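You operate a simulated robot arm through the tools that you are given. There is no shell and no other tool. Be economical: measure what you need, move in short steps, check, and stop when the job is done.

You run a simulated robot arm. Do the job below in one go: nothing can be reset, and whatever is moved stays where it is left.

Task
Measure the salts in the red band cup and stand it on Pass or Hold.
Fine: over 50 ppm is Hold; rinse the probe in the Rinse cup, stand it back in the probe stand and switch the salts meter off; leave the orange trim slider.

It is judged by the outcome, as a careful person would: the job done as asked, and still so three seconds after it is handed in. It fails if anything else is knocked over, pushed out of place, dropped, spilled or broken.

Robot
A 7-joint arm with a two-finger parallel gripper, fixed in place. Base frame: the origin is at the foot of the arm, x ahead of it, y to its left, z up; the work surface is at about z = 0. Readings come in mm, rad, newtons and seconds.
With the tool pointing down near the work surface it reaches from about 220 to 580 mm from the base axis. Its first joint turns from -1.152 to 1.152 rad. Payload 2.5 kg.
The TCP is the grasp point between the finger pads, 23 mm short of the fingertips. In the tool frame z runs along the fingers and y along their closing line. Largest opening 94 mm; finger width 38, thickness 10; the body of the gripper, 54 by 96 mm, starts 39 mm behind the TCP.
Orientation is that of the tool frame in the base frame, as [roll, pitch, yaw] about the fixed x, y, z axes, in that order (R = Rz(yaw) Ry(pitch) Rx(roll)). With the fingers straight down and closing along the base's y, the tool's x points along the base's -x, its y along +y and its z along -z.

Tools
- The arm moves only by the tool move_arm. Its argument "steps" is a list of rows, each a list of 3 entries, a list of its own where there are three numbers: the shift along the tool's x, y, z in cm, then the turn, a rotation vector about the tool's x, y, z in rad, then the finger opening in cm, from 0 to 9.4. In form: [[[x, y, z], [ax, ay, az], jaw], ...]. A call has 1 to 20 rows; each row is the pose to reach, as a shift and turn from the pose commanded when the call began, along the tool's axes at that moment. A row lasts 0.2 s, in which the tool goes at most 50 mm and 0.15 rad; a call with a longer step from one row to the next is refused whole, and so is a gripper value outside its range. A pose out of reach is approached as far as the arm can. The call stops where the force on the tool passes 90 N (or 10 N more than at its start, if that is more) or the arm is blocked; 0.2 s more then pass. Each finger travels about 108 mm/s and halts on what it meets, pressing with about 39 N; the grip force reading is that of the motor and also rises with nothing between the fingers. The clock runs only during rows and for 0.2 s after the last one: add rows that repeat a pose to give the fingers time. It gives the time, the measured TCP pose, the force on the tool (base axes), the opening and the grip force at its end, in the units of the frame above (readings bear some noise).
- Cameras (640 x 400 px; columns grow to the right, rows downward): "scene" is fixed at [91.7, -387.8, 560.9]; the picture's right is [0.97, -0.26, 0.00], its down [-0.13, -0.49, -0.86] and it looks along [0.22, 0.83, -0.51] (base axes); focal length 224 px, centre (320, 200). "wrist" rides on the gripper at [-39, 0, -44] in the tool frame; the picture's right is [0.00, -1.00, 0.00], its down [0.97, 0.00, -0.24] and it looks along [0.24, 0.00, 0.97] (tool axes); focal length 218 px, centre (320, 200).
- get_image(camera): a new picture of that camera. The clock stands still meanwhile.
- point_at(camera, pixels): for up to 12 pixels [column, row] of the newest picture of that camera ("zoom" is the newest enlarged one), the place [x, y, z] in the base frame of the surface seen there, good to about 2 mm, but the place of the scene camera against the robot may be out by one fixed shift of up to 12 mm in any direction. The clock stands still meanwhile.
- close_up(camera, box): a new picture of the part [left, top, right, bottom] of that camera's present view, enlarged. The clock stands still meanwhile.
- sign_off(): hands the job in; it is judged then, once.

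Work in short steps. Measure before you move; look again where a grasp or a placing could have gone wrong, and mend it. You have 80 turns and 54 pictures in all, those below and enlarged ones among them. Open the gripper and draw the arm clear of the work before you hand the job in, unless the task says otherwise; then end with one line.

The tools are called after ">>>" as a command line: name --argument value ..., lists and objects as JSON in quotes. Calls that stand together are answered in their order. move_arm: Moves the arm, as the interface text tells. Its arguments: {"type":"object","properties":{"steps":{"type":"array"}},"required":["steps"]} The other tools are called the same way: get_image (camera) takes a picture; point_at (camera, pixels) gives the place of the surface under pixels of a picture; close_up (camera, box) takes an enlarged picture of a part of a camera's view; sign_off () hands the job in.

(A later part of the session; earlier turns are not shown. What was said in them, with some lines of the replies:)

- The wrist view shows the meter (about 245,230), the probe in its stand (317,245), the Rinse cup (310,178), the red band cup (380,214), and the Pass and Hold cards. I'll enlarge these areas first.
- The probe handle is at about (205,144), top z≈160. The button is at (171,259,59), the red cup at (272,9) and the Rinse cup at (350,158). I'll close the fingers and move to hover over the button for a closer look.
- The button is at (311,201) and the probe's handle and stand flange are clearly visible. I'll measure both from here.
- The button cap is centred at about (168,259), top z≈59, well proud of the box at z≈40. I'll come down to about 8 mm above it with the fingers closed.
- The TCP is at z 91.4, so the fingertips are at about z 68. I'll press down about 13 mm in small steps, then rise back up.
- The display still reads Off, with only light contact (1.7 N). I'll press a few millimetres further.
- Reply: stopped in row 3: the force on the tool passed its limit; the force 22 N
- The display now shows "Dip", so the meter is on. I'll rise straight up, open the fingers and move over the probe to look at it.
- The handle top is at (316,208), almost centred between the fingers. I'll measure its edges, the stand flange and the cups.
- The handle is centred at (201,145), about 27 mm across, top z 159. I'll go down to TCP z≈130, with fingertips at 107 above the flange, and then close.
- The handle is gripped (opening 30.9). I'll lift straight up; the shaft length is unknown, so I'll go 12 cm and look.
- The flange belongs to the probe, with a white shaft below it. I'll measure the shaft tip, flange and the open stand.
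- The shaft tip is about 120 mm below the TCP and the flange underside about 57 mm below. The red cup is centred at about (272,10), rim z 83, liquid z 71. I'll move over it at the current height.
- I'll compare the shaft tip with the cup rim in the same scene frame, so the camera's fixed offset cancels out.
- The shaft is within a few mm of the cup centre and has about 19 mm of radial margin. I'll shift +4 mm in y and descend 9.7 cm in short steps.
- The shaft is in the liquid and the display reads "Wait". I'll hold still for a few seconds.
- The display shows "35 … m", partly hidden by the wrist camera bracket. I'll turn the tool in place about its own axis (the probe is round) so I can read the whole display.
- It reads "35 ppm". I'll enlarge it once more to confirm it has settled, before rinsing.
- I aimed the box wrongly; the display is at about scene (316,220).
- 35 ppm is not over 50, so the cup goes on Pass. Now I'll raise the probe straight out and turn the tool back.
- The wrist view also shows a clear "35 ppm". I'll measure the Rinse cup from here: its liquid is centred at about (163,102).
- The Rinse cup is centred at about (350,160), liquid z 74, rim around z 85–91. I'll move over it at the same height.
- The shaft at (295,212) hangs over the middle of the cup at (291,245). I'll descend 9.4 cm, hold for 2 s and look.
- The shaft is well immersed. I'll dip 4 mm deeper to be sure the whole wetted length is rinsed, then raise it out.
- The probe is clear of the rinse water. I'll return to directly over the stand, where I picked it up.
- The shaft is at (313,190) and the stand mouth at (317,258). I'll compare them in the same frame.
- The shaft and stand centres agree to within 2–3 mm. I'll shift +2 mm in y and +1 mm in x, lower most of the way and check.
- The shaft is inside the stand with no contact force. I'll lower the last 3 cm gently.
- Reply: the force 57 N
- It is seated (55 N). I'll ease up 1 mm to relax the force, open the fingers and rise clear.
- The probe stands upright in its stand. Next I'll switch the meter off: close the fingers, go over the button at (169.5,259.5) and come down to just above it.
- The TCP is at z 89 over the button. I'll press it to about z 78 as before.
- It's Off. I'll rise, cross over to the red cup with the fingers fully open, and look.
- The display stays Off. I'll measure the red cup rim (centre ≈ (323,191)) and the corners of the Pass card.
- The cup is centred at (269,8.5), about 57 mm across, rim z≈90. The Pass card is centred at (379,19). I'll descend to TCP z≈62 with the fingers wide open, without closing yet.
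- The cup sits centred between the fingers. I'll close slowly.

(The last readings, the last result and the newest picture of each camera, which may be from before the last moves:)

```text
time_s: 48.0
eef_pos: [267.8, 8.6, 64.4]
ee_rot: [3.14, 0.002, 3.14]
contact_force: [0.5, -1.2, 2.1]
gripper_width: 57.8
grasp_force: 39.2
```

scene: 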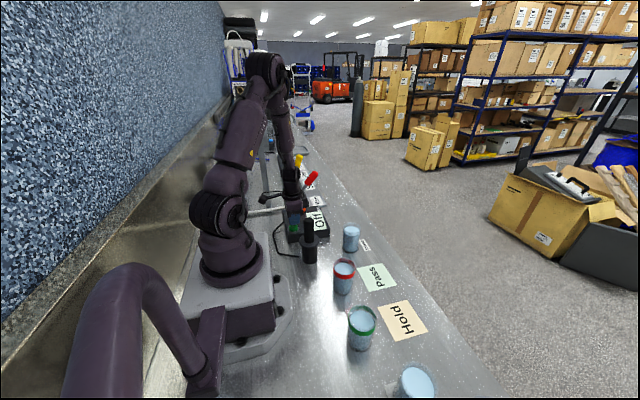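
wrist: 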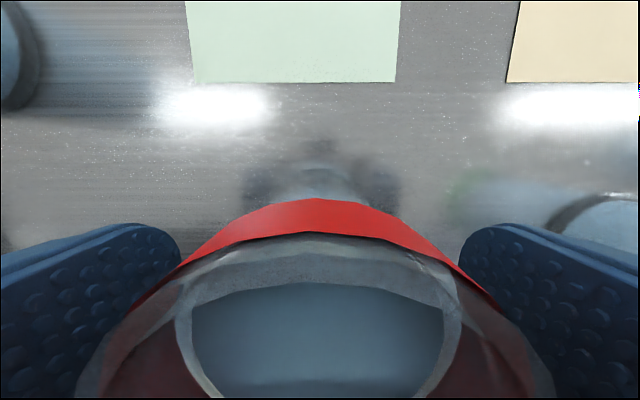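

The fingers hold the cup at 57.8 mm. I'll lift 3 cm gently, keeping it level.

>>> move_arm --steps '[[[0, 0, -0.3], [0, 0, 0], 4.5], [[0, 0, -0.8], [0, 0, 0], 4.5], [[0, 0, -1.5], [0, 0, 0], 4.5], [[0, 0, -2.2], [0, 0, 0], 4.5], [[0, 0, -2.7], [0, 0, 0], 4.5], [[0, 0, -3], [0, 0, 0], 4.5], [[0, 0, -3], [0, 0, 0], 4.5]]'

>>> close_up --camera "scene" --box '[290, 210, 410, 320]'

```text
time_s: 49.6
eef_pos: [268.8, 8.7, 94.6]
ee_rot: [3.14, 0.003, 3.14]
contact_force: [-0.1, 0.2, -1.3]
gripper_width: 58.2
grasp_force: 38.7
```

```text
3.64 times, centred on (350, 265) of scene
```

zoom: 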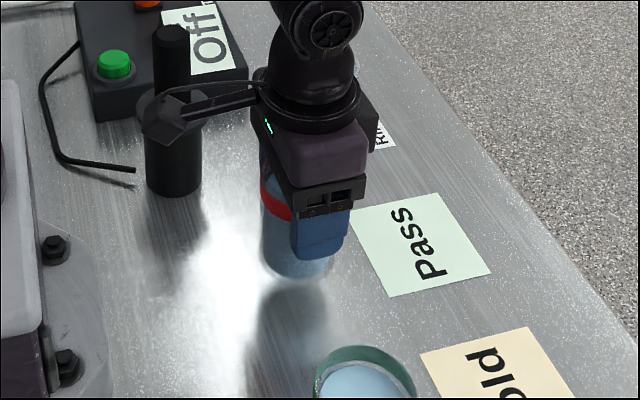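

The cup is lifted and upright. I'll carry it slowly to above the card centre, with a smooth start and stop.

>>> move_arm --steps '[[[-0.3, 0, 0], [0, 0, 0], 4.5], [[-0.8, 0.1, 0], [0, 0, 0], 4.5], [[-1.5, 0.15, 0], [0, 0, 0], 4.5], [[-2.4, 0.2, 0], [0, 0, 0], 4.5], [[-3.4, 0.3, 0], [0, 0, 0], 4.5], [[-4.4, 0.4, 0], [0, 0, 0], 4.5], [[-5.4, 0.5, 0], [0, 0, 0], 4.5], [[-6.4, 0.6, 0], [0, 0, 0], 4.5], [[-7.4, 0.7, 0], [0, 0, 0], 4.5], [[-8.4, 0.8, 0], [0, 0, 0], 4.5], [[-9.3, 0.9, 0], [0, 0, 0], 4.5], [[-10.0, 0.95, 0], [0, 0, 0], 4.5], [[-10.5, 1.0, 0], [0, 0, 0], 4.5], [[-10.8, 1.0, 0], [0, 0, 0], 4.5], [[-11, 1.0, 0], [0, 0, 0], 4.5], [[-11, 1.0, 0], [0, 0, 0], 4.5]]'

>>> close_up --camera "scene" --box '[310, 210, 430, 320]'

```text
time_s: 53.0
eef_pos: [378.8, 19.3, 94.1]
ee_rot: [3.14, 0.002, -3.141]
contact_force: [-0.7, -0.1, -0.7]
gripper_width: 57.9
grasp_force: 39.0
```

```text
3.64 times, centred on (370, 265) of scene
```

zoom: 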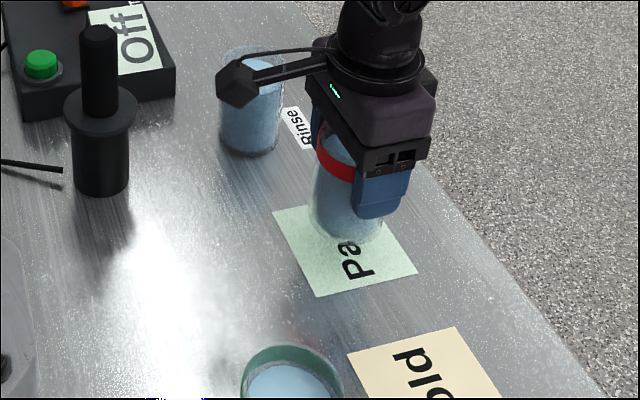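

The cup hangs over the middle of the Pass card. I'll lower it 2.9 cm gently and check for contact.

>>> move_arm --steps '[[[0, 0, 0.5], [0, 0, 0], 4.5], [[0, 0, 1.2], [0, 0, 0], 4.5], [[0, 0, 1.9], [0, 0, 0], 4.5], [[0, 0, 2.4], [0, 0, 0], 4.5], [[0, 0, 2.7], [0, 0, 0], 4.5], [[0, 0, 2.9], [0, 0, 0], 4.5], [[0, 0, 2.9], [0, 0, 0], 4.5]]'

```text
time_s: 54.6
eef_pos: [377.3, 18.3, 64.8]
ee_rot: [3.14, 0.002, -3.142]
contact_force: [-0.8, -0.1, -0.7]
gripper_width: 57.8
grasp_force: 38.7
```

No contact yet at z 64.8, and the pickup was at about 64.4. I'll lower in half-millimetre steps.

>>> move_arm --steps '[[[0, 0, 0.05], [0, 0, 0], 4.5], [[0, 0, 0.1], [0, 0, 0], 4.5], [[0, 0, 0.15], [0, 0, 0], 4.5], [[0, 0, 0.15], [0, 0, 0], 4.5]]'

>>> close_up --camera "scene" --box '[320, 220, 420, 310]'

```text
time_s: 55.6
eef_pos: [379.5, 18.2, 64.9]
ee_rot: [3.14, 0.004, 3.141]
contact_force: [-4.2, -1.0, 13.4]
gripper_width: 57.8
grasp_force: 39.0
```

```text
4.44 times, centred on (370, 265) of scene
```

zoom: 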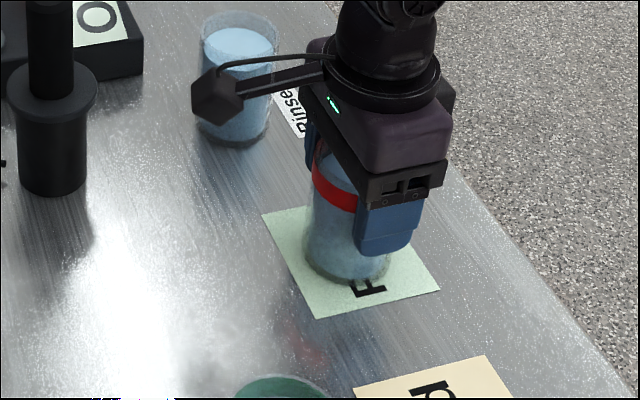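

The cup touches down with 13 N, in the middle of the Pass card. I'll relax 1 mm, open slowly and rise straight up.

>>> move_arm --steps '[[[0, 0, -0.1], [0, 0, 0], 5.5], [[0, 0, -0.1], [0, 0, 0], 6], [[0, 0, -0.1], [0, 0, 0], 7], [[0, 0, -0.1], [0, 0, 0], 8], [[0, 0, -0.1], [0, 0, 0], 9.2], [[0, 0, -0.1], [0, 0, 0], 9.2], [[0, 0, -2], [0, 0, 0], 9.2], [[0, 0, -5], [0, 0, 0], 9.2], [[0, 0, -9], [0, 0, 0], 9.2], [[0, 0, -13], [0, 0, 0], 9.2], [[0, 0, -17], [0, 0, 0], 9.2], [[0, 0, -21], [0, 0, 0], 9.2], [[0, 0, -25], [0, 0, 0], 9.2], [[0, 0, -25], [0, 0, 0], 9.2]]'

>>> get_image --camera "wrist"

>>> get_image --camera "scene"

```text
time_s: 58.6
eef_pos: [377.4, 18.8, 313.3]
ee_rot: [3.139, 0.001, -3.14]
contact_force: [-0.2, 0.2, 1.0]
gripper_width: 91.9
grasp_force: 0.1
```

```text
13 pictures are left
```

wrist: 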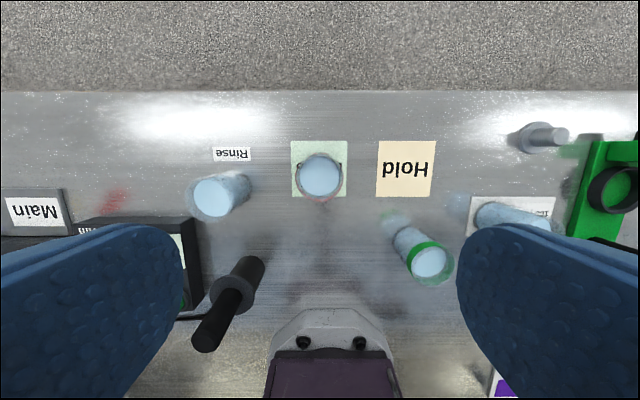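

```text
12 pictures are left
```

scene: 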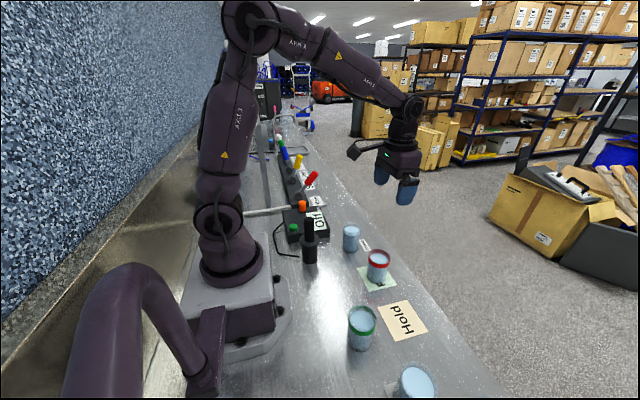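

The cup stands on Pass and the arm is clear. One last look at the meter, probe and slider.

>>> close_up --camera "scene" --box '[270, 180, 410, 300]'

```text
3.33 times, centred on (340, 240) of scene
```

zoom: 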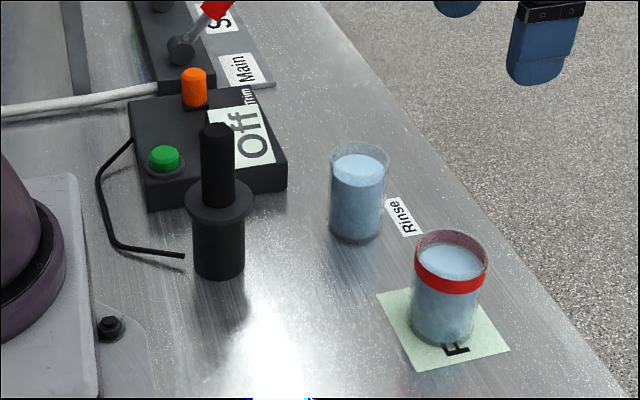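

The meter is Off, the probe is in its stand, the slider is untouched and the cup is on Pass. I'm handing the job in.

>>> sign_off

```text
The job is handed in.
```

The red band cup measured 35 ppm, so it's standing on Pass; the probe is rinsed and back in its stand, the salts meter is off, and the trim slider wasn't touched.
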